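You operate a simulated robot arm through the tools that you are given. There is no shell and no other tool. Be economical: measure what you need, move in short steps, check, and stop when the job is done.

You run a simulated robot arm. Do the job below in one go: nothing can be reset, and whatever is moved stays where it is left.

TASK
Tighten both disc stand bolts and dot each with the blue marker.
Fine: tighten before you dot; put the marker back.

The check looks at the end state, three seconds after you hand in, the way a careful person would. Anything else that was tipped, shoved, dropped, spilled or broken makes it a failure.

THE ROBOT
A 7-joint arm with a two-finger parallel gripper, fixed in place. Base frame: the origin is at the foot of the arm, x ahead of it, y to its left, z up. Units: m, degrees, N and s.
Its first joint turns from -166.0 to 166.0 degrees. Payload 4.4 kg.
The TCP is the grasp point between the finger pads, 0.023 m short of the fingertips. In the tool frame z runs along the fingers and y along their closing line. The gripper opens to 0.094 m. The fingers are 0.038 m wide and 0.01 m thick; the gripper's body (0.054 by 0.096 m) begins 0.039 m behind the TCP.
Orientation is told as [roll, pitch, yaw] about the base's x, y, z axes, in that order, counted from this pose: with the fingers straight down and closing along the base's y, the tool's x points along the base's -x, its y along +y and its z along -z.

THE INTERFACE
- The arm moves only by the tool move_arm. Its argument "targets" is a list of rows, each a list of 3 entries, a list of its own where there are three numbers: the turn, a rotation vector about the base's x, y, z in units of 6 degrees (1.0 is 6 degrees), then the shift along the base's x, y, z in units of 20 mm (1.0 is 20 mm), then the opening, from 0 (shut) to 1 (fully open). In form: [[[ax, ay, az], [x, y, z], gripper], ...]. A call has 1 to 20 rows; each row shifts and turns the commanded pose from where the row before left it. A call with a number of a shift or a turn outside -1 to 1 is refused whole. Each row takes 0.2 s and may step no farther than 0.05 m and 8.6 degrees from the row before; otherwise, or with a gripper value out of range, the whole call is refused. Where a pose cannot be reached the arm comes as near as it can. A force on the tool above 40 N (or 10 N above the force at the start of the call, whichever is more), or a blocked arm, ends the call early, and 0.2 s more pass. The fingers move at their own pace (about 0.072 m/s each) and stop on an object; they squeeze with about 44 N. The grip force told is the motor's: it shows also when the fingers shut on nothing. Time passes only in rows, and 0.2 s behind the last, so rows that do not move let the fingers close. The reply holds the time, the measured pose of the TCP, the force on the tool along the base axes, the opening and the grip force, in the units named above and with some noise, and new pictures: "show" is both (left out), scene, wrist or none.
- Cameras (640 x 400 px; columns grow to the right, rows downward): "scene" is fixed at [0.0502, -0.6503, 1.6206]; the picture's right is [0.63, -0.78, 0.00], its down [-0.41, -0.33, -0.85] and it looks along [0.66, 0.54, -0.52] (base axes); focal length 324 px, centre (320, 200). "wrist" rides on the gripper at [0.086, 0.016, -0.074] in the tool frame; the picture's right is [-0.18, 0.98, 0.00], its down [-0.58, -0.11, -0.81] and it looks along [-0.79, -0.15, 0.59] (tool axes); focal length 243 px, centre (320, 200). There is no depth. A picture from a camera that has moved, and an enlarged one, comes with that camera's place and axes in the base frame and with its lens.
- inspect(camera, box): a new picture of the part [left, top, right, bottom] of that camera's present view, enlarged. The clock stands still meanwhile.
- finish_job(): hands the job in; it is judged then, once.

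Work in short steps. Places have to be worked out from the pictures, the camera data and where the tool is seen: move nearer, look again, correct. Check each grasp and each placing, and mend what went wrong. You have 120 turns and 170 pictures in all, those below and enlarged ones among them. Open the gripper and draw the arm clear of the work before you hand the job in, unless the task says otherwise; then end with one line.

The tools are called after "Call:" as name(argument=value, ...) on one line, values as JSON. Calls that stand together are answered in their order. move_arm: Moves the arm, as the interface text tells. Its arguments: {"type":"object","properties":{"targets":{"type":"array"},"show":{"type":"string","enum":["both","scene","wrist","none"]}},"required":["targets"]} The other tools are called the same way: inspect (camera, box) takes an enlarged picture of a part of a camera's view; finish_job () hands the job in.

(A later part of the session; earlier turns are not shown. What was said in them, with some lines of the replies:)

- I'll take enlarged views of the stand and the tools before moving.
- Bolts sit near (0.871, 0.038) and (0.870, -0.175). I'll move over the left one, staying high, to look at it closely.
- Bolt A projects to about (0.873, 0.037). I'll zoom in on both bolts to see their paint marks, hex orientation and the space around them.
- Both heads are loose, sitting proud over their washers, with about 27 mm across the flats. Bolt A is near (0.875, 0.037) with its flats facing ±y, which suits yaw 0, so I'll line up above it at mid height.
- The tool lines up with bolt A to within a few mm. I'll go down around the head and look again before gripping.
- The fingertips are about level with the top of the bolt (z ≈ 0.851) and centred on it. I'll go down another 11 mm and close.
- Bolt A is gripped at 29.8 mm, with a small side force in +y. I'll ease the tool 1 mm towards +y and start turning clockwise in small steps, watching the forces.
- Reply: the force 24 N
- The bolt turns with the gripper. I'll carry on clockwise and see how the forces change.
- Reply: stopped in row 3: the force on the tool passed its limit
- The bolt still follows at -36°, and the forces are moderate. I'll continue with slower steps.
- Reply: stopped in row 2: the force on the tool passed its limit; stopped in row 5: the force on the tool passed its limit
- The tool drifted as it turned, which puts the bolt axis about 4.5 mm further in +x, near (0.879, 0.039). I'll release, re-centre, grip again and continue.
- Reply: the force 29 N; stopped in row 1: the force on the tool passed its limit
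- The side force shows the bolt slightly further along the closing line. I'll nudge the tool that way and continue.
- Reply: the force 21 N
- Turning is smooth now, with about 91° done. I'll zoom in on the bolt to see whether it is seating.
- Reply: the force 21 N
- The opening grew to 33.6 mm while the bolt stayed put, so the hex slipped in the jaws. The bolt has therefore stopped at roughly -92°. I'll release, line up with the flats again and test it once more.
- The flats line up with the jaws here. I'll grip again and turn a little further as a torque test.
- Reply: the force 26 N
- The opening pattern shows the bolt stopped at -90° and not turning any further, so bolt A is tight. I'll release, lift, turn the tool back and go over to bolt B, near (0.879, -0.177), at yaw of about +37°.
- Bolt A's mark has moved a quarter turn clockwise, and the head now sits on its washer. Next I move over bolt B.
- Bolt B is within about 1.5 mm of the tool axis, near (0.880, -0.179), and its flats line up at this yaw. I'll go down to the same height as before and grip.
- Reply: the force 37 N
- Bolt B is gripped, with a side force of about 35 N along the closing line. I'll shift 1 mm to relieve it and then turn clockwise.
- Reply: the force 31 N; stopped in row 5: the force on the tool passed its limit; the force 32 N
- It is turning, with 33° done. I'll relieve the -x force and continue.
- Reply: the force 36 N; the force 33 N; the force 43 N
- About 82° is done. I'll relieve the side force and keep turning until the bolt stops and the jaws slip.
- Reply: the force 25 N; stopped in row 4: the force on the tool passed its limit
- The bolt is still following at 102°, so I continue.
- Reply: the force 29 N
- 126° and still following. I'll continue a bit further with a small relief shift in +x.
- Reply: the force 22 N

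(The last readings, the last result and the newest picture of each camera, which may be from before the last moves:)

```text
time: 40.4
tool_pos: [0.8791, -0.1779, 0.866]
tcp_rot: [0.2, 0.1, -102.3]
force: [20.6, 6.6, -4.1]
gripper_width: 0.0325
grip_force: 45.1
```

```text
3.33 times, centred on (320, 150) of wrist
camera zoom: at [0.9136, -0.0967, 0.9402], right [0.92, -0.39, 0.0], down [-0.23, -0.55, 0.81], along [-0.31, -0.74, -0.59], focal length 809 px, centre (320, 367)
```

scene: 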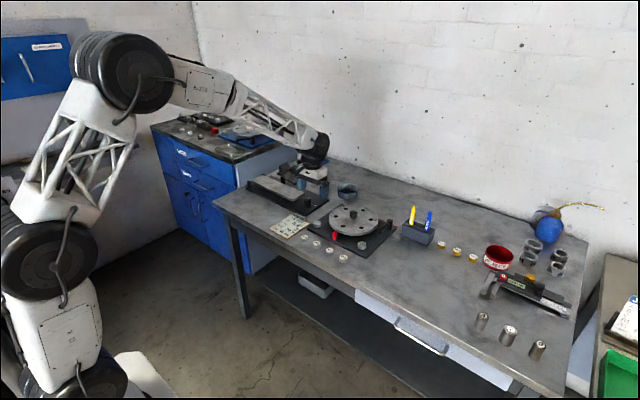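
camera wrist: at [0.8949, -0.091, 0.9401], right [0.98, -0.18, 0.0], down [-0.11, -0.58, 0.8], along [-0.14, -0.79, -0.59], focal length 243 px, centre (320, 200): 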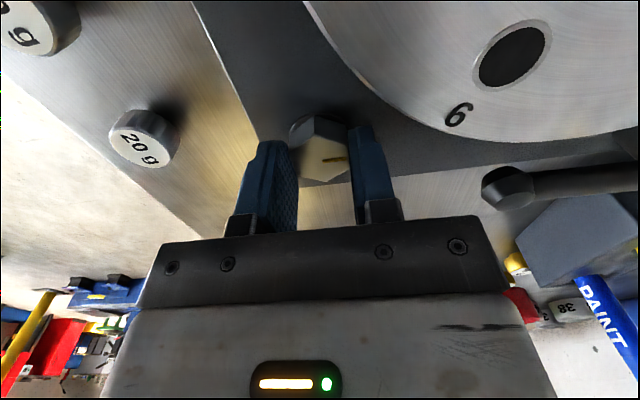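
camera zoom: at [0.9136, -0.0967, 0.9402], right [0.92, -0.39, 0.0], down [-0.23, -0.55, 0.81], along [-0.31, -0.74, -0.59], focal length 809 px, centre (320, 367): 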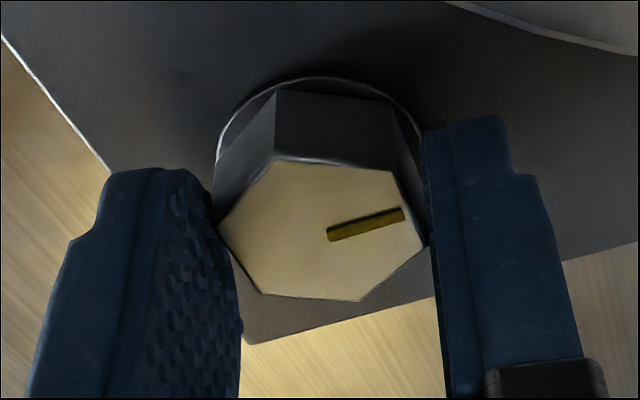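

The opening has grown to 32.5 mm with the hex twisted in the jaws, so bolt B has also hit its stop, with its mark in the same direction as A's. I'll release, lift and turn the tool back.

Call:
move_arm(targets=[[[0, 0, 0], [0, 0, 0], 0.6], [[0, 0, 0], [0, 0, 0], 0.6], [[0, 0, 0], [0, 0, 1], 0.6], [[0, 0, 0], [0, 0, 1], 0.6], [[0, 0, 1], [0, 0, 1], 0.6], [[0, 0, 1], [0, 0, 1], 0.6], [[0, 0, 1], [0, 0, 1], 0.6], [[0, 0, 1], [0, 0, 1], 0.6], [[0, 0, 1], [0, 0, 1], 0.6], [[0, 0, 1], [0, 0, 1], 0.6], [[0, 0, 1], [-1, 0, 0], 0.6], [[0, 0, 1], [-1, 0, 0], 0.6], [[0, 0, 1], [-1, 0, 0], 0.6], [[0, 0, 1], [0, 0, 0], 0.6], [[0, 0, 1], [0, 0, 0], 0.6], [[0, 0, 1], [0, 0, 0], 0.6], [[0, 0, 1], [0, 0, 0], 0.6], [[0, 0, 1], [0, 0, 0], 0.6], [[0, 0, 1], [0, 0, 0], 0.6], [[0, 0, 1], [0, 0, 0], 0.6]], show="wrist")

Call:
inspect(camera="scene", box=[300, 195, 400, 260])

Call:
inspect(camera="scene", box=[390, 195, 460, 255])

```text
time: 44.6
tool_pos: [0.8187, -0.1767, 1.0251]
tcp_rot: [0.2, 0.1, -6.2]
force: [-0.1, 0.0, -0.4]
gripper_width: 0.0565
grip_force: 0.1
camera wrist: at [0.7346, -0.1527, 1.0997], right [0.29, 0.96, 0.0], down [0.57, -0.17, 0.8], along [0.77, -0.23, -0.59], focal length 243 px, centre (320, 200)
```

wrist: 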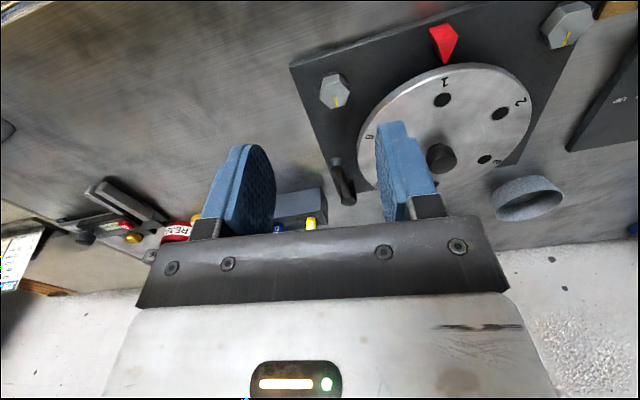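

```text
6.15 times, centred on (350, 228) of scene
camera zoom: at [0.0502, -0.6503, 1.6206], right [0.63, -0.78, 0.0], down [-0.41, -0.33, -0.85], along [0.66, 0.54, -0.52], focal length 1995 px, centre (135, 31)
```

zoom: 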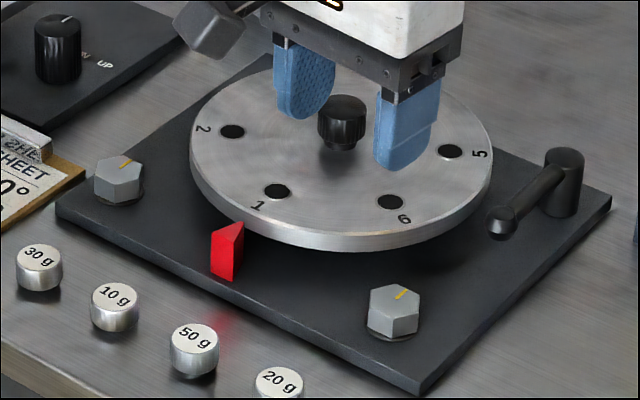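

```text
6.67 times, centred on (425, 225) of scene
camera zoom: at [0.0502, -0.6503, 1.6206], right [0.63, -0.78, 0.0], down [-0.41, -0.33, -0.85], along [0.66, 0.54, -0.52], focal length 2161 px, centre (-380, 33)
```

zoom: 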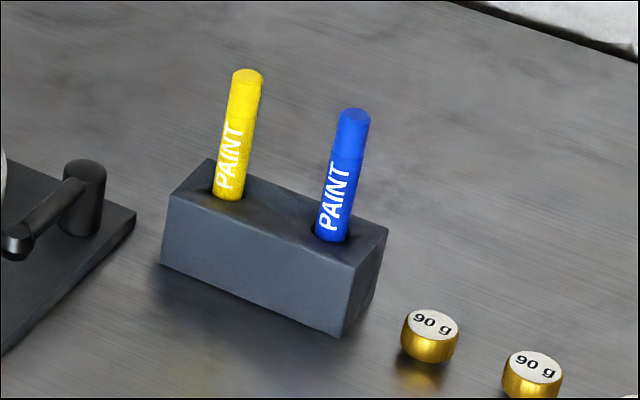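

Both bolts are tight. The blue marker stands near (1.08, -0.337), with the holder top at z ≈ 0.873 and the marker top at ≈ 0.958. That is beyond tool-down reach, so I'll tilt the tool forward 45° at yaw -17° and come at it from the side.

Call:
move_arm(targets=[[[0, 0, -0.9], [0.5, -0.5, 0.3], 0.45], [[0, 0, -0.9], [0.5, -0.5, 0.3], 0.45], [[-0.292, -0.956, 0], [0.5, -0.6, 0.3], 0.45], [[-0.292, -0.956, 0], [0.5, -0.6, 0.3], 0.45], [[-0.292, -0.956, 0], [0.5, -0.6, 0.3], 0.45], [[-0.292, -0.956, 0], [0.5, -0.6, 0.3], 0.45], [[-0.292, -0.956, 0], [0.5, -0.6, 0], 0.45], [[-0.292, -0.956, 0], [0.5, -0.6, 0], 0.45], [[-0.292, -0.956, 0], [0.5, -0.5, 0], 0.45], [[-0.146, -0.478, 0], [0.5, -0.5, 0], 0.45], [[0, 0, 0], [0, 0, 0], 0.45]])

```text
time: 47.0
tool_pos: [0.9198, -0.2902, 1.0621]
tcp_rot: [0.4, -45.0, -17.0]
force: [-0.9, 0.1, -1.1]
gripper_width: 0.042
grip_force: 0.0
camera wrist: at [0.8153, -0.2425, 1.0529], right [0.41, 0.9, 0.13], down [-0.18, -0.06, 0.98], along [0.89, -0.43, 0.14], focal length 243 px, centre (320, 200)
```

scene: 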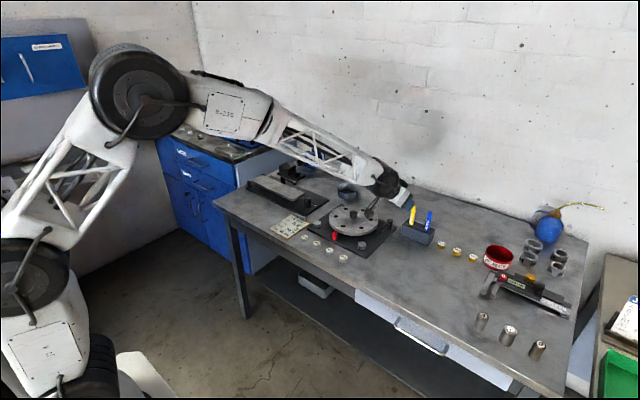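
wrist: 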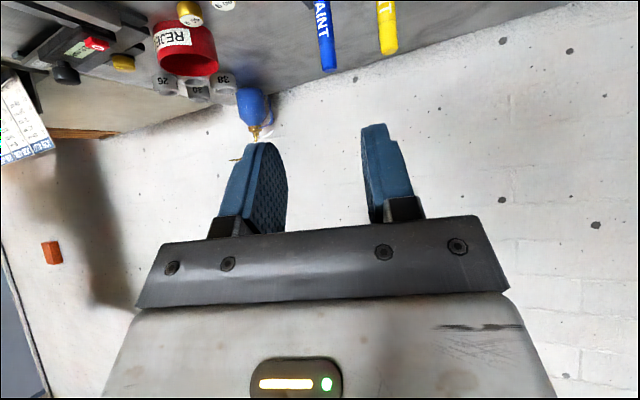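

The tilted pose works. Combining both views puts the marker top at about (1.075, -0.337, 0.958). I'll go down to grip height about 9 cm short of it and look again.

Call:
move_arm(targets=[[[0, 0, 0], [0.465, -0.14, -0.93], 0.45], [[0, 0, 0], [0.465, -0.14, -0.93], 0.45], [[0, 0, 0], [0.465, -0.14, -0.93], 0.45], [[0, 0, 0], [0.465, -0.14, -0.93], 0.45], [[0, 0, 0], [0.465, -0.14, -0.93], 0.45], [[0, 0, 0], [0.465, -0.14, -0.93], 0.45], [[0, 0, 0], [0.465, -0.14, -0.93], 0.45], [[0, 0, 0], [0, 0, 0], 0.45]])

Call:
inspect(camera="scene", box=[350, 175, 460, 255])

```text
time: 48.8
tool_pos: [0.9856, -0.3078, 0.9311]
tcp_rot: [0.3, -44.9, -17.1]
force: [-0.1, 0.2, 0.3]
gripper_width: 0.0424
grip_force: 0.1
camera wrist: at [0.8806, -0.2611, 0.923], right [0.41, 0.9, 0.13], down [-0.18, -0.06, 0.98], along [0.89, -0.43, 0.14], focal length 243 px, centre (320, 200)
```

scene: 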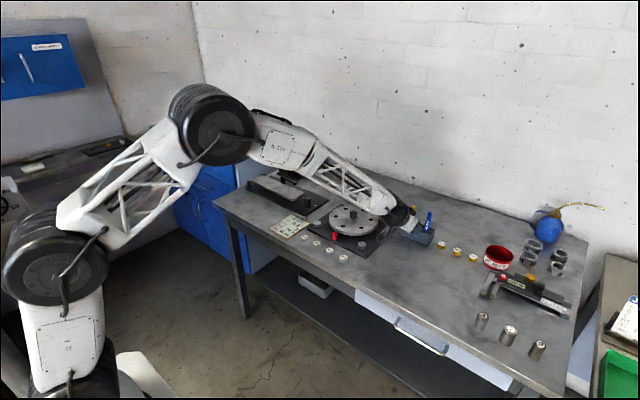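
wrist: 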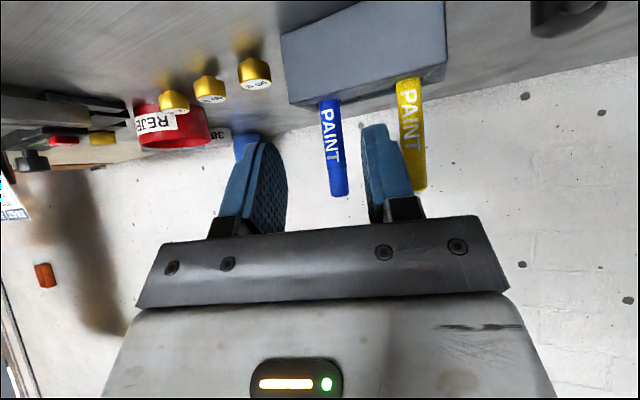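

```text
5.00 times, centred on (405, 215) of scene
camera zoom: at [0.0502, -0.6503, 1.6206], right [0.63, -0.78, 0.0], down [-0.41, -0.33, -0.85], along [0.66, 0.54, -0.52], focal length 1621 px, centre (-105, 125)
```

zoom: 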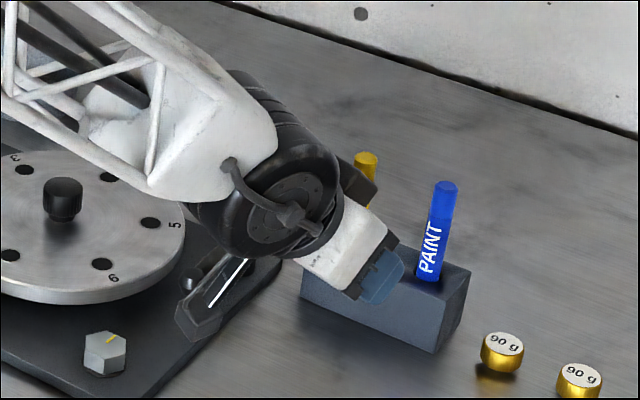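

The marker lines up with the approach direction, 9.4 cm ahead. I'll move in so the marker stands between the pads and check before closing.

Call:
move_arm(targets=[[[0, 0, 0], [0.745, -0.2275, -0.05], 0.45], [[0, 0, 0], [0.745, -0.2275, -0.05], 0.45], [[0, 0, 0], [0.745, -0.2275, -0.05], 0.45], [[0, 0, 0], [0.745, -0.2275, -0.05], 0.45], [[0, 0, 0], [0.745, -0.2275, -0.05], 0.45], [[0, 0, 0], [0.745, -0.2275, -0.05], 0.45], [[0, 0, 0], [0, 0, 0], 0.45]], show="wrist")

Call:
inspect(camera="scene", box=[370, 185, 450, 250])

```text
time: 50.4
tool_pos: [1.0745, -0.3345, 0.9249]
tcp_rot: [0.3, -44.9, -17.1]
force: [-0.3, 0.8, 0.4]
gripper_width: 0.0423
grip_force: 0.0
camera wrist: at [0.9693, -0.2879, 0.9169], right [0.41, 0.9, 0.13], down [-0.18, -0.06, 0.98], along [0.89, -0.43, 0.14], focal length 243 px, centre (320, 200)
```

wrist: 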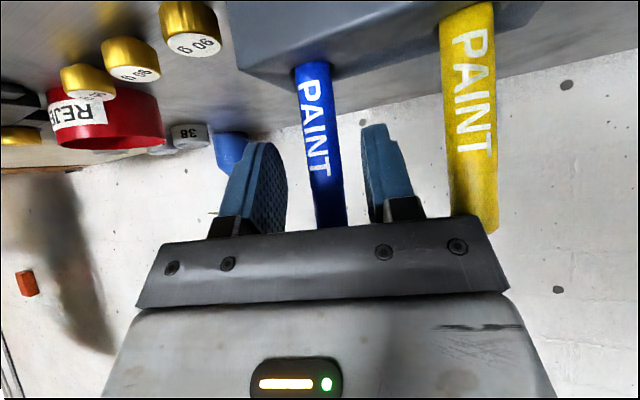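

```text
6.15 times, centred on (410, 218) of scene
camera zoom: at [0.0502, -0.6503, 1.6206], right [0.63, -0.78, 0.0], down [-0.41, -0.33, -0.85], along [0.66, 0.54, -0.52], focal length 1995 px, centre (-234, 92)
```

zoom: 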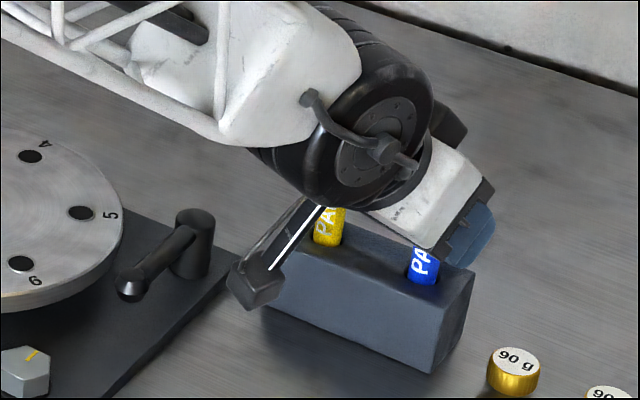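

The marker is between the pads, slightly towards the +y finger. I'll shift about 2.5 mm and close on it.

Call:
move_arm(targets=[[[0, 0, 0], [0.036, 0.12, 0], 0.45], [[0, 0, 0], [0, 0, 0], 0.05], [[0, 0, 0], [0, 0, 0], 0.05], [[0, 0, 0], [0, 0, 0], 0.05], [[0, 0, 0], [0, 0, 0], 0.05]], show="wrist")

```text
time: 51.6
tool_pos: [1.0759, -0.3332, 0.9255]
tcp_rot: [0.3, -44.8, -17.2]
force: [-0.9, 0.1, -0.6]
gripper_width: 0.0152
grip_force: 44.7
camera wrist: at [0.9702, -0.2858, 0.917], right [0.41, 0.9, 0.13], down [-0.18, -0.06, 0.98], along [0.89, -0.43, 0.14], focal length 243 px, centre (320, 200)
```

wrist: 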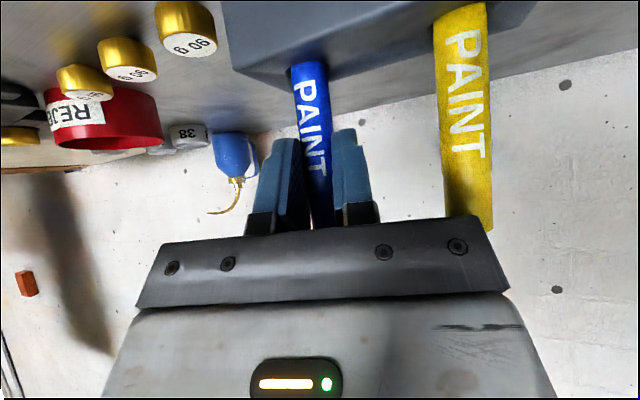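

The marker is gripped at 15 mm. I'll lift straight up 80 mm and look.

Call:
move_arm(targets=[[[0, 0, 0], [0, 0, 0.5], 0.05], [[0, 0, 0], [0, 0, 0.5], 0.05], [[0, 0, 0], [0, 0, 0.5], 0.05], [[0, 0, 0], [0, 0, 0.5], 0.05], [[0, 0, 0], [0, 0, 0.5], 0.05], [[0, 0, 0], [0, 0, 0.5], 0.05], [[0, 0, 0], [0, 0, 0.5], 0.05], [[0, 0, 0], [0, 0, 0.5], 0.05], [[0, 0, 0], [0, 0, 0], 0.05]], show="wrist")

Call:
inspect(camera="scene", box=[370, 175, 450, 250])

```text
time: 53.6
tool_pos: [1.0755, -0.3342, 1.0059]
tcp_rot: [0.4, -44.9, -17.1]
force: [0.8, -1.3, 0.0]
gripper_width: 0.0154
grip_force: 44.1
camera wrist: at [0.9709, -0.2861, 0.9968], right [0.41, 0.9, 0.13], down [-0.18, -0.06, 0.98], along [0.89, -0.43, 0.14], focal length 243 px, centre (320, 200)
```

wrist: 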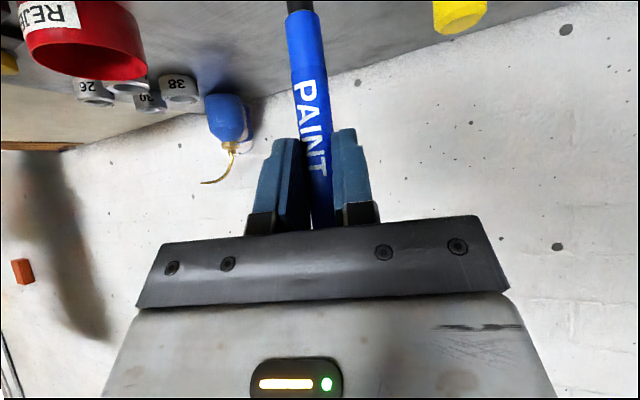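

```text
5.33 times, centred on (410, 212) of scene
camera zoom: at [0.0502, -0.6503, 1.6206], right [0.63, -0.78, 0.0], down [-0.41, -0.33, -0.85], along [0.66, 0.54, -0.52], focal length 1729 px, centre (-160, 133)
```

zoom: 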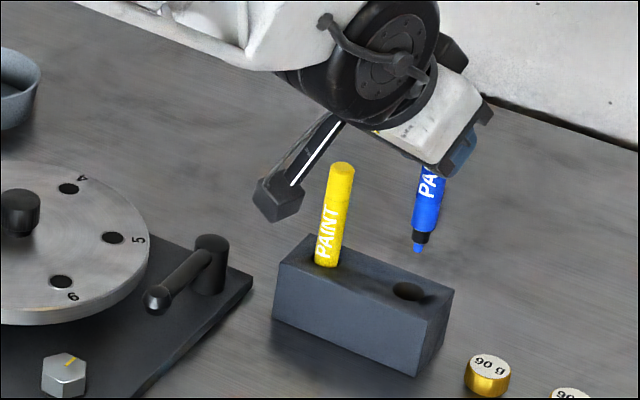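

The marker is out, with its nib pointing down about 90 mm below the TCP. I'll carry it over bolt B with plenty of height.

Call:
move_arm(targets=[[[0, 0, 0], [-0.9, 0.714, 0.5], 0.05], [[0, 0, 0], [-0.9, 0.714, 0.5], 0.05], [[0, 0, 0], [-0.9, 0.714, 0.1], 0.05], [[0, 0, 0], [-0.9, 0.714, 0], 0.05], [[0, 0, 0], [-0.9, 0.714, 0], 0.05], [[0, 0, 0], [-0.9, 0.714, 0], 0.05], [[0, 0, 0], [-0.9, 0.714, 0], 0.05], [[0, 0, 0], [-0.9, 0.714, 0], 0.05], [[0, 0, 0], [-0.9, 0.714, 0], 0.05], [[0, 0, 0], [-0.9, 0.714, 0], 0.05], [[0, 0, 0], [-0.9, 0.714, 0], 0.05], [[0, 0, 0], [0, 0, -1], 0.05], [[0, 0, 0], [0, 0, -1], 0.05], [[0, 0, 0], [0, 0, -0.8], 0.05], [[0, 0, 0], [0, 0, 0], 0.05]], show="wrist")

Call:
inspect(camera="scene", box=[320, 185, 400, 250])

```text
time: 56.8
tool_pos: [0.8784, -0.1766, 0.9728]
tcp_rot: [0.3, -44.8, -17.1]
force: [-0.1, -1.1, -0.6]
gripper_width: 0.0153
grip_force: 43.9
camera wrist: at [0.7732, -0.129, 0.9642], right [0.41, 0.9, 0.13], down [-0.18, -0.06, 0.98], along [0.89, -0.43, 0.14], focal length 243 px, centre (320, 200)
```

wrist: 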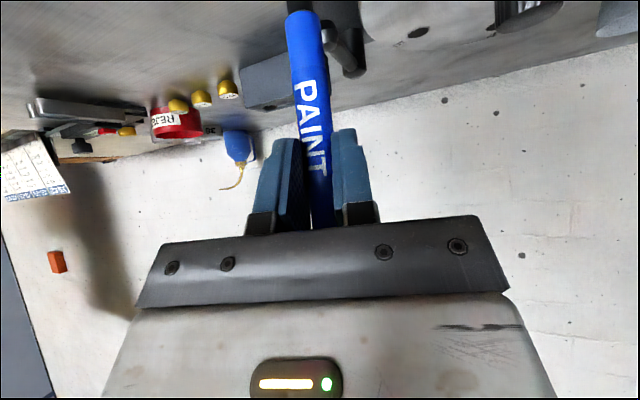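

```text
6.15 times, centred on (360, 218) of scene
camera zoom: at [0.0502, -0.6503, 1.6206], right [0.63, -0.78, 0.0], down [-0.41, -0.33, -0.85], along [0.66, 0.54, -0.52], focal length 1995 px, centre (74, 92)
```

zoom: 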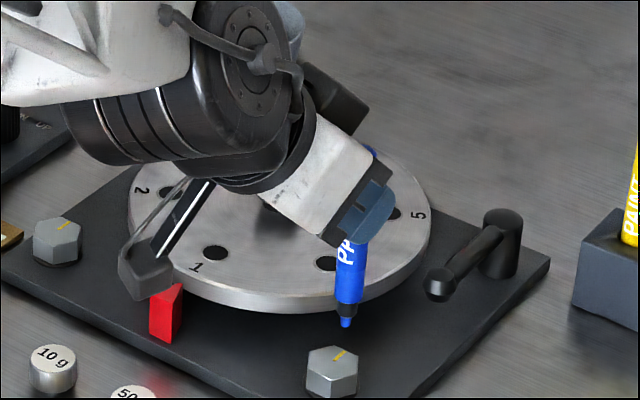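

The nib is tracking about 6 mm to camera-right of bolt B. I'll correct for that and go down 20 mm before looking again.

Call:
move_arm(targets=[[[0, 0, 0], [-0.19, 0.235, -0.5], 0.05], [[0, 0, 0], [0, 0, -0.5], 0.05], [[0, 0, 0], [0, 0, 0], 0.05]], show="none")

Call:
inspect(camera="scene", box=[345, 225, 385, 257])

```text
time: 57.6
tool_pos: [0.8733, -0.1723, 0.9509]
tcp_rot: [0.3, -44.9, -17.1]
force: [0.1, -0.7, -0.2]
gripper_width: 0.0153
grip_force: 44.2
```

```text
12.50 times, centred on (365, 241) of scene
camera zoom: at [0.0502, -0.6503, 1.6206], right [0.63, -0.78, 0.0], down [-0.41, -0.33, -0.85], along [0.66, 0.54, -0.52], focal length 4052 px, centre (-242, -312)
```

zoom: 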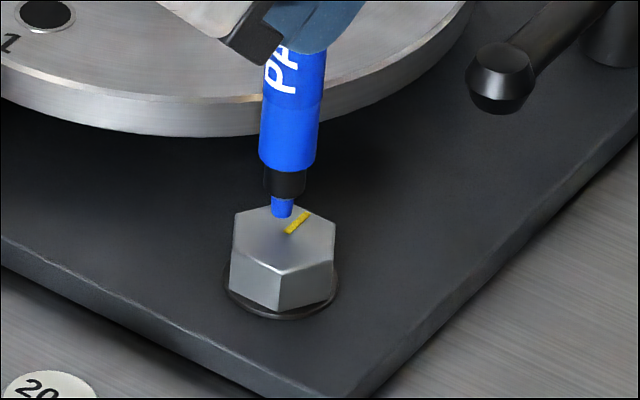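

The nib is just above the top of the bolt. I'll lower it 6 mm and look again.

Call:
move_arm(targets=[[[0, 0, 0], [0, 0, -0.15], 0.05], [[0, 0, 0], [0, 0, -0.15], 0.05], [[0, 0, 0], [0, 0, 0], 0.05]], show="none")

Call:
inspect(camera="scene", box=[345, 225, 385, 257])

```text
time: 58.4
tool_pos: [0.8745, -0.1719, 0.9477]
tcp_rot: [0.3, -45.0, -17.2]
force: [-0.8, -0.4, 14.3]
gripper_width: 0.0156
grip_force: 44.2
```

```text
12.50 times, centred on (365, 241) of scene
camera zoom: at [0.0502, -0.6503, 1.6206], right [0.63, -0.78, 0.0], down [-0.41, -0.33, -0.85], along [0.66, 0.54, -0.52], focal length 4052 px, centre (-242, -312)
```

zoom: 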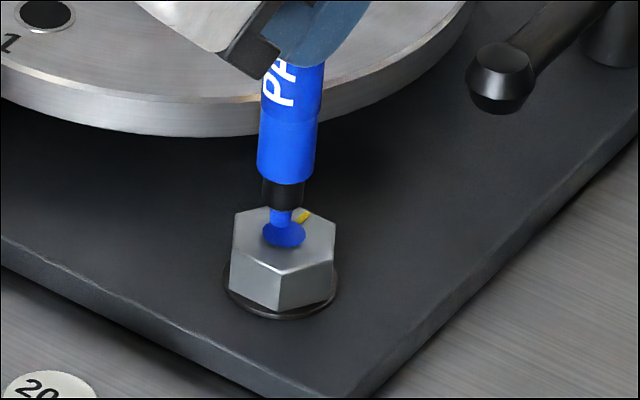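

Contact at 14 N, and a blue dot has appeared in the middle of bolt B. I'll lift straight up and move 216.5 mm in +y to bolt A.

Call:
move_arm(targets=[[[0, 0, 0], [0, 0, 0.5], 0.05], [[0, 0, 0], [0, 0, 1], 0.05], [[0, 0, 0], [0, 0, 1], 0.05], [[0, 0, 0], [0, 0, 1], 0.05], [[0, 0, 0], [0, 0.985, 0.4], 0.05], [[0, 0, 0], [0, 0.985, 0], 0.05], [[0, 0, 0], [0, 0.985, 0], 0.05], [[0, 0, 0], [0, 0.985, 0], 0.05], [[0, 0, 0], [0, 0.985, 0], 0.05], [[0, 0, 0], [0, 0.985, 0], 0.05], [[0, 0, 0], [0, 0.985, 0], 0.05], [[0, 0, 0], [0, 0.985, 0], 0.05], [[0, 0, 0], [0, 0.985, 0], 0.05], [[0, 0, 0], [0, 0.985, 0], 0.05], [[0, 0, 0], [0, 0.985, 0], 0.05], [[0, 0, 0], [0, 0, -1], 0.05], [[0, 0, 0], [0, 0, -1], 0.05], [[0, 0, 0], [0, 0, -0.9], 0.05], [[0, 0, 0], [0, 0, 0], 0.05]], show="scene")

Call:
inspect(camera="scene", box=[295, 200, 335, 232])

Call:
inspect(camera="scene", box=[345, 225, 385, 257])

```text
time: 62.4
tool_pos: [0.8737, 0.0443, 0.9678]
tcp_rot: [0.3, -44.9, -17.2]
force: [-0.1, -0.4, -0.6]
gripper_width: 0.0151
grip_force: 43.7
```

scene: 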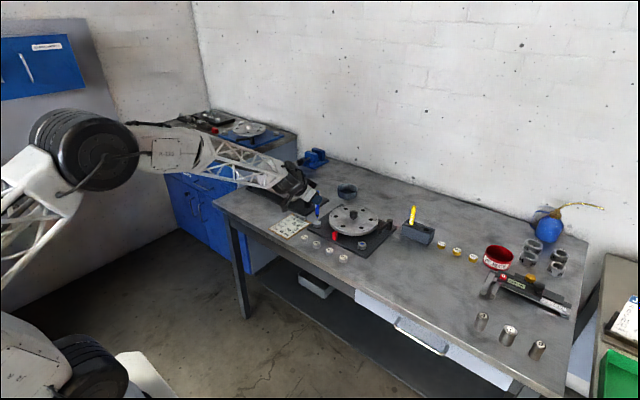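

```text
12.50 times, centred on (315, 216) of scene
camera zoom: at [0.0502, -0.6503, 1.6206], right [0.63, -0.78, 0.0], down [-0.41, -0.33, -0.85], along [0.66, 0.54, -0.52], focal length 4052 px, centre (382, 0)
```

zoom: 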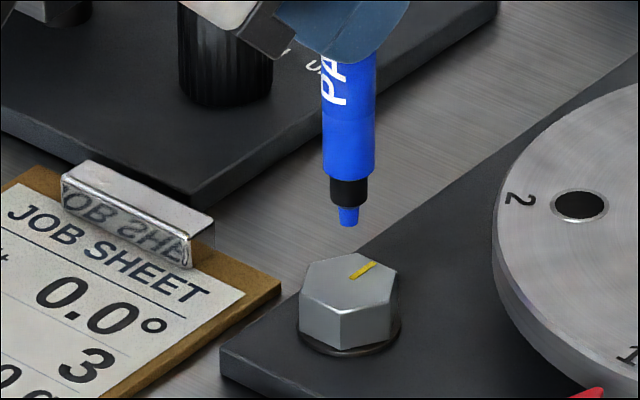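

```text
12.50 times, centred on (365, 241) of scene
camera zoom: at [0.0502, -0.6503, 1.6206], right [0.63, -0.78, 0.0], down [-0.41, -0.33, -0.85], along [0.66, 0.54, -0.52], focal length 4052 px, centre (-242, -312)
```

zoom: 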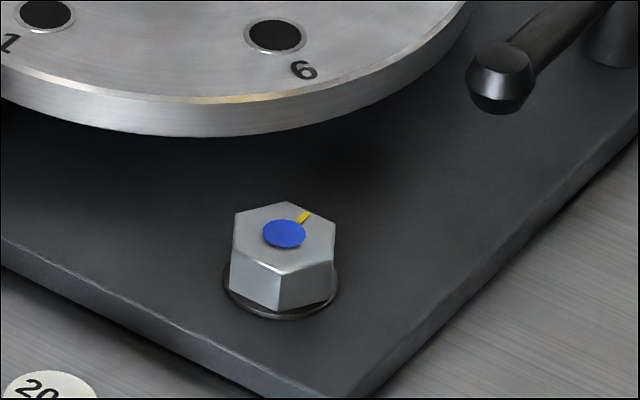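

Bolt B's dot is clean and the nib is lined up over bolt A's centre. I'll go down the same distance to touch it.

Call:
move_arm(targets=[[[0, 0, 0], [0, 0, -0.4], 0.05], [[0, 0, 0], [0, 0, -0.3], 0.05], [[0, 0, 0], [0, 0, -0.15], 0.05], [[0, 0, 0], [0, 0, -0.1], 0.05], [[0, 0, 0], [0, 0, 0], 0.05]], show="none")

Call:
inspect(camera="scene", box=[295, 200, 335, 232])

```text
time: 63.6
tool_pos: [0.8744, 0.0443, 0.9479]
tcp_rot: [0.4, -45.0, -17.1]
force: [-0.7, -0.5, 10.9]
gripper_width: 0.0152
grip_force: 43.7
```

```text
12.50 times, centred on (315, 216) of scene
camera zoom: at [0.0502, -0.6503, 1.6206], right [0.63, -0.78, 0.0], down [-0.41, -0.33, -0.85], along [0.66, 0.54, -0.52], focal length 4052 px, centre (382, 0)
```

zoom: 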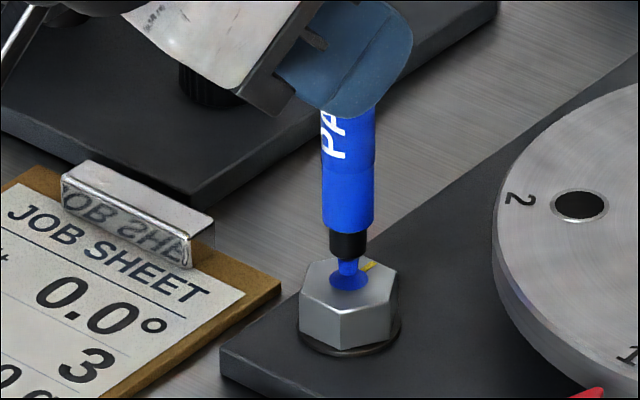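

Bolt A is dotted too. I'll lift and retrace my path back over the holder.

Call:
move_arm(targets=[[[0, 0, 0], [0, 0, 0.5], 0.05], [[0, 0, 0], [0, 0, 1], 0.05], [[0, 0, 0], [0, 0, 1], 0.05], [[0, 0, 0], [0, 0, 1], 0.05], [[0, 0, 0], [0, -0.985, 0.5], 0.05], [[0, 0, 0], [0, -0.985, 0], 0.05], [[0, 0, 0], [0, -0.985, 0], 0.05], [[0, 0, 0], [0, -0.985, 0], 0.05], [[0, 0, 0], [0, -0.985, 0], 0.05], [[0, 0, 0], [0, -0.985, 0], 0.05], [[0, 0, 0], [0, -0.985, 0], 0.05], [[0, 0, 0], [0, -0.985, 0], 0.05], [[0, 0, 0], [0, -0.985, 0], 0.05], [[0, 0, 0], [0, -0.985, 0], 0.05], [[0, 0, 0], [0, -0.985, 0], 0.05], [[0, 0, 0], [0.19, -0.235, 0], 0.05]], show="none")

Call:
move_arm(targets=[[[0, 0, 0], [0.9, -0.714, 0], 0.05], [[0, 0, 0], [0.9, -0.714, 0], 0.05], [[0, 0, 0], [0.9, -0.714, 0], 0.05], [[0, 0, 0], [0.9, -0.714, 0], 0.05], [[0, 0, 0], [0.9, -0.714, 0], 0.05], [[0, 0, 0], [0.9, -0.714, 0], 0.05], [[0, 0, 0], [0.9, -0.714, 0], 0.05], [[0, 0, 0], [0.9, -0.714, 0], 0.05], [[0, 0, 0], [0.9, -0.714, 0], 0.05], [[0, 0, 0], [0.9, -0.714, 0], 0.05], [[0, 0, 0], [0.9, -0.714, 0], 0.05], [[0, 0, 0], [0, 0, -1], 0.05], [[0, 0, 0], [0, 0, 0], 0.05]], show="wrist")

Call:
inspect(camera="scene", box=[400, 195, 450, 245])

Call:
inspect(camera="scene", box=[300, 195, 400, 260])

```text
time: 67.0
tool_pos: [0.8795, -0.1756, 1.0285]
tcp_rot: [0.4, -44.8, -17.0]
force: [1.0, 0.2, -0.1]
gripper_width: 0.0153
grip_force: 44.4
```

```text
time: 69.8
tool_pos: [1.0761, -0.3351, 1.0067]
tcp_rot: [0.4, -44.9, -17.2]
force: [-0.2, -0.2, 0.1]
gripper_width: 0.0152
grip_force: 44.2
camera wrist: at [0.9727, -0.2871, 0.9983], right [0.41, 0.9, 0.13], down [-0.18, -0.06, 0.98], along [0.89, -0.43, 0.14], focal length 243 px, centre (320, 200)
```

wrist: 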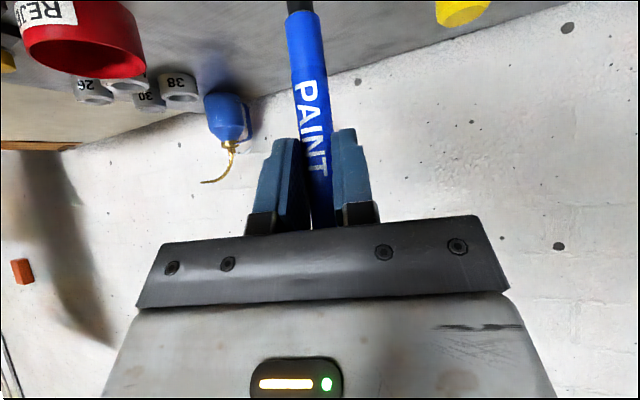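

```text
8.00 times, centred on (425, 220) of scene
camera zoom: at [0.0502, -0.6503, 1.6206], right [0.63, -0.78, 0.0], down [-0.41, -0.33, -0.85], along [0.66, 0.54, -0.52], focal length 2593 px, centre (-520, 40)
```

zoom: 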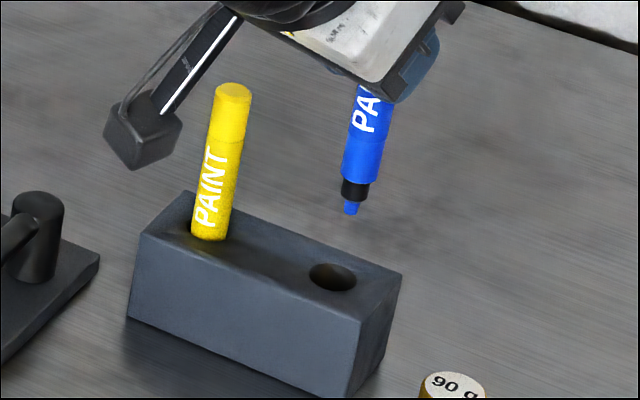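

```text
6.15 times, centred on (350, 228) of scene
camera zoom: at [0.0502, -0.6503, 1.6206], right [0.63, -0.78, 0.0], down [-0.41, -0.33, -0.85], along [0.66, 0.54, -0.52], focal length 1995 px, centre (135, 31)
```

zoom: 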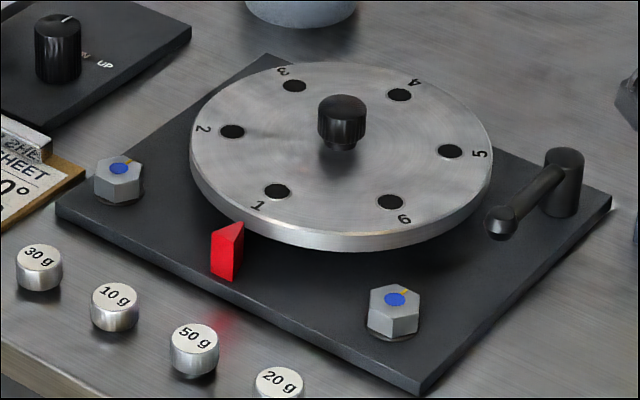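

Both dots are on, and the nib is exactly where it was when I lifted the marker out. I'll lower it straight back into the hole slowly.

Call:
move_arm(targets=[[[0, 0, 0], [0, 0, -0.5], 0.05], [[0, 0, 0], [0, 0, -0.5], 0.05], [[0, 0, 0], [0, 0, -0.5], 0.05], [[0, 0, 0], [0, 0, -0.5], 0.05], [[0, 0, 0], [0, 0, -0.5], 0.05], [[0, 0, 0], [0, 0, -0.5], 0.05], [[0, 0, 0], [0, 0, -0.5], 0.05], [[0, 0, 0], [0, 0, -0.4], 0.05], [[0, 0, 0], [0, 0, 0], 0.05]], show="wrist")

Call:
inspect(camera="scene", box=[400, 195, 450, 245])

```text
time: 71.8
tool_pos: [1.075, -0.3344, 0.9272]
tcp_rot: [0.3, -44.9, -17.1]
force: [0.4, 0.5, 0.2]
gripper_width: 0.0152
grip_force: 44.3
camera wrist: at [0.9711, -0.286, 0.9196], right [0.41, 0.9, 0.13], down [-0.18, -0.06, 0.98], along [0.89, -0.43, 0.14], focal length 243 px, centre (320, 200)
```

wrist: 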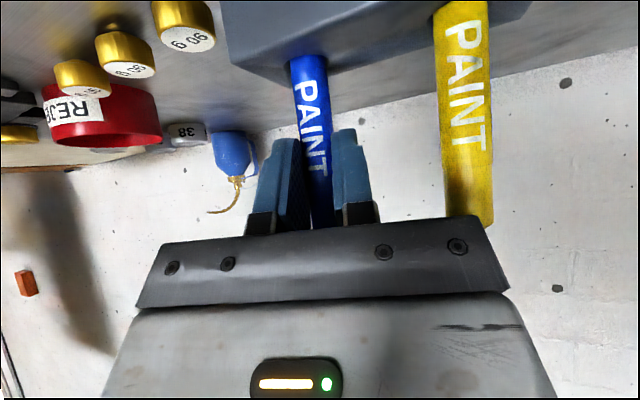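

```text
8.00 times, centred on (425, 220) of scene
camera zoom: at [0.0502, -0.6503, 1.6206], right [0.63, -0.78, 0.0], down [-0.41, -0.33, -0.85], along [0.66, 0.54, -0.52], focal length 2593 px, centre (-520, 40)
```

zoom: 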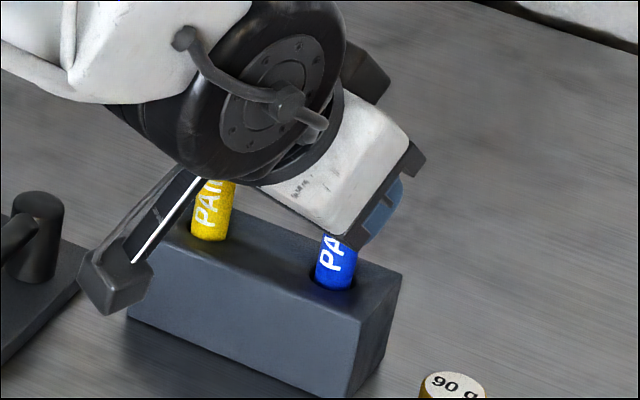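

The marker is back in its hole, 1–2 mm above where it stood. I'll lower it that last bit, open, and back out along the approach line.

Call:
move_arm(targets=[[[0, 0, 0], [0, 0, -0.08], 0.05], [[0, 0, 0], [0, 0, 0], 0.05], [[0, 0, 0], [0, 0, 0], 0.4], [[0, 0, 0], [0, 0, 0], 0.4], [[0, 0, 0], [-0.5, 0.152, 0], 0.4], [[0, 0, 0], [-0.8, 0.243, 0], 0.4], [[0, 0, 0], [-0.8, 0.243, 0], 0.4], [[0, 0, 0], [-0.8, 0.243, 0], 0.4], [[0, 0, 0], [-0.8, 0.243, 0], 0.4], [[0, 0, 0], [-0.8, 0.243, 0.2], 0.4], [[0, 0, 0], [-0.5, 0, 1], 0.4], [[0, 0, 0], [-0.5, 0, 1], 0.4], [[0, 0, 0], [-0.5, 0, 1], 0.4], [[0, 0, 0], [-0.5, 0, 1], 0.4], [[0, 0, 0], [-0.5, 0, 1], 0.4], [[0, 0, 0], [-0.5, 0, 1], 0.4], [[0, 0, 0], [-0.5, 0, 1], 0.4], [[0, 0, 0], [-0.5, 0, 1], 0.4]], show="scene")

Call:
inspect(camera="scene", box=[300, 185, 460, 265])

```text
time: 75.6
tool_pos: [0.9069, -0.3076, 1.0932]
tcp_rot: [0.3, -45.0, -17.1]
force: [-0.3, -0.6, -0.3]
gripper_width: 0.0379
grip_force: 0.0
```

scene: 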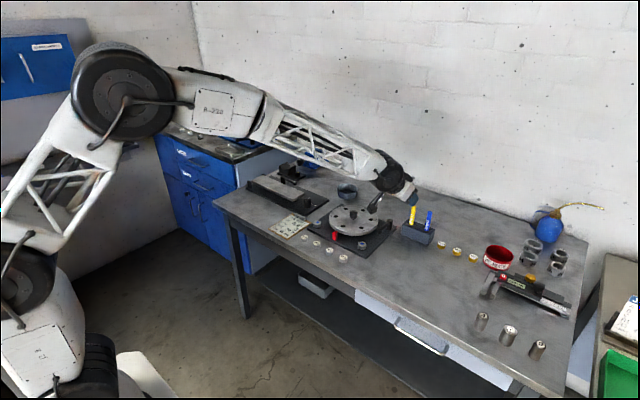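

```text
4.00 times, centred on (380, 225) of scene
camera zoom: at [0.0502, -0.6503, 1.6206], right [0.63, -0.78, 0.0], down [-0.41, -0.33, -0.85], along [0.66, 0.54, -0.52], focal length 1297 px, centre (80, 100)
```

zoom: 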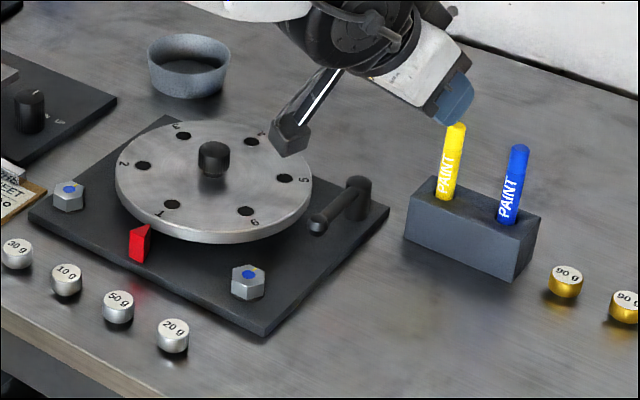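

The marker stands in its holder and both bolts are dotted. I'll pull the arm well clear and open the gripper.

Call:
move_arm(targets=[[[0, 0, 0], [-0.8, 0.3, 0.8], 1], [[0, 0, 0], [-0.8, 0.3, 0.8], 1], [[0, 0, 0], [-0.8, 0.3, 0.8], 1], [[0, 0, 0], [-0.8, 0.3, 0.8], 1], [[0, 0, 0], [-0.8, 0.3, 0.5], 1], [[0, 0, 0], [-0.8, 0.3, 0.5], 1], [[0, 0, 0], [-0.8, 0.3, 0], 1], [[0, 0, 0], [-0.8, 0.3, 0], 1], [[0, 0, 0], [-0.8, 0.3, 0], 1], [[0, 0, 0], [-0.8, 0.3, 0], 1], [[0, 0, 0], [0, 0, 0], 1]], show="scene")

Call:
inspect(camera="scene", box=[300, 185, 460, 265])

```text
time: 78.0
tool_pos: [0.7441, -0.2453, 1.1742]
tcp_rot: [0.3, -45.0, -17.1]
force: [-0.3, 0.2, 0.0]
gripper_width: 0.0941
grip_force: 0.0
```

scene: 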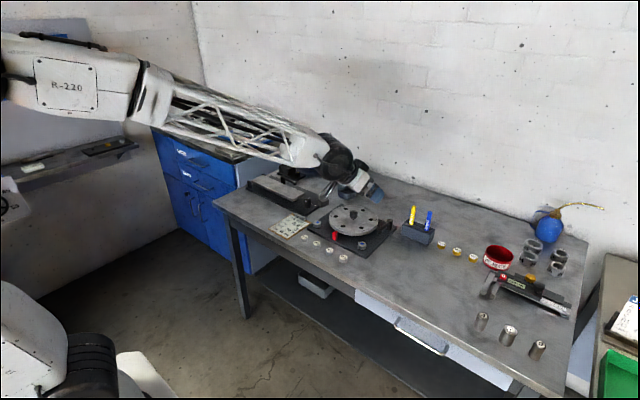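

```text
4.00 times, centred on (380, 225) of scene
camera zoom: at [0.0502, -0.6503, 1.6206], right [0.63, -0.78, 0.0], down [-0.41, -0.33, -0.85], along [0.66, 0.54, -0.52], focal length 1297 px, centre (80, 100)
```

zoom: 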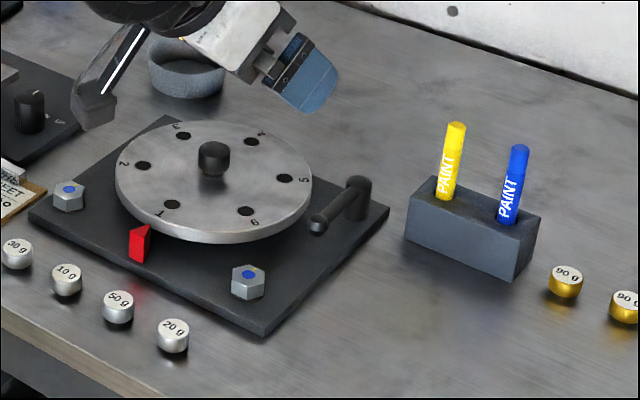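

Everything is in place and the arm is clear with the gripper open, so I'm handing in.

Call:
finish_job()

```text
The job is handed in.
```

Both disc stand bolts were tightened until they stopped turning, each then got a blue dot, and the marker is back in its holder with nothing else visibly moved.
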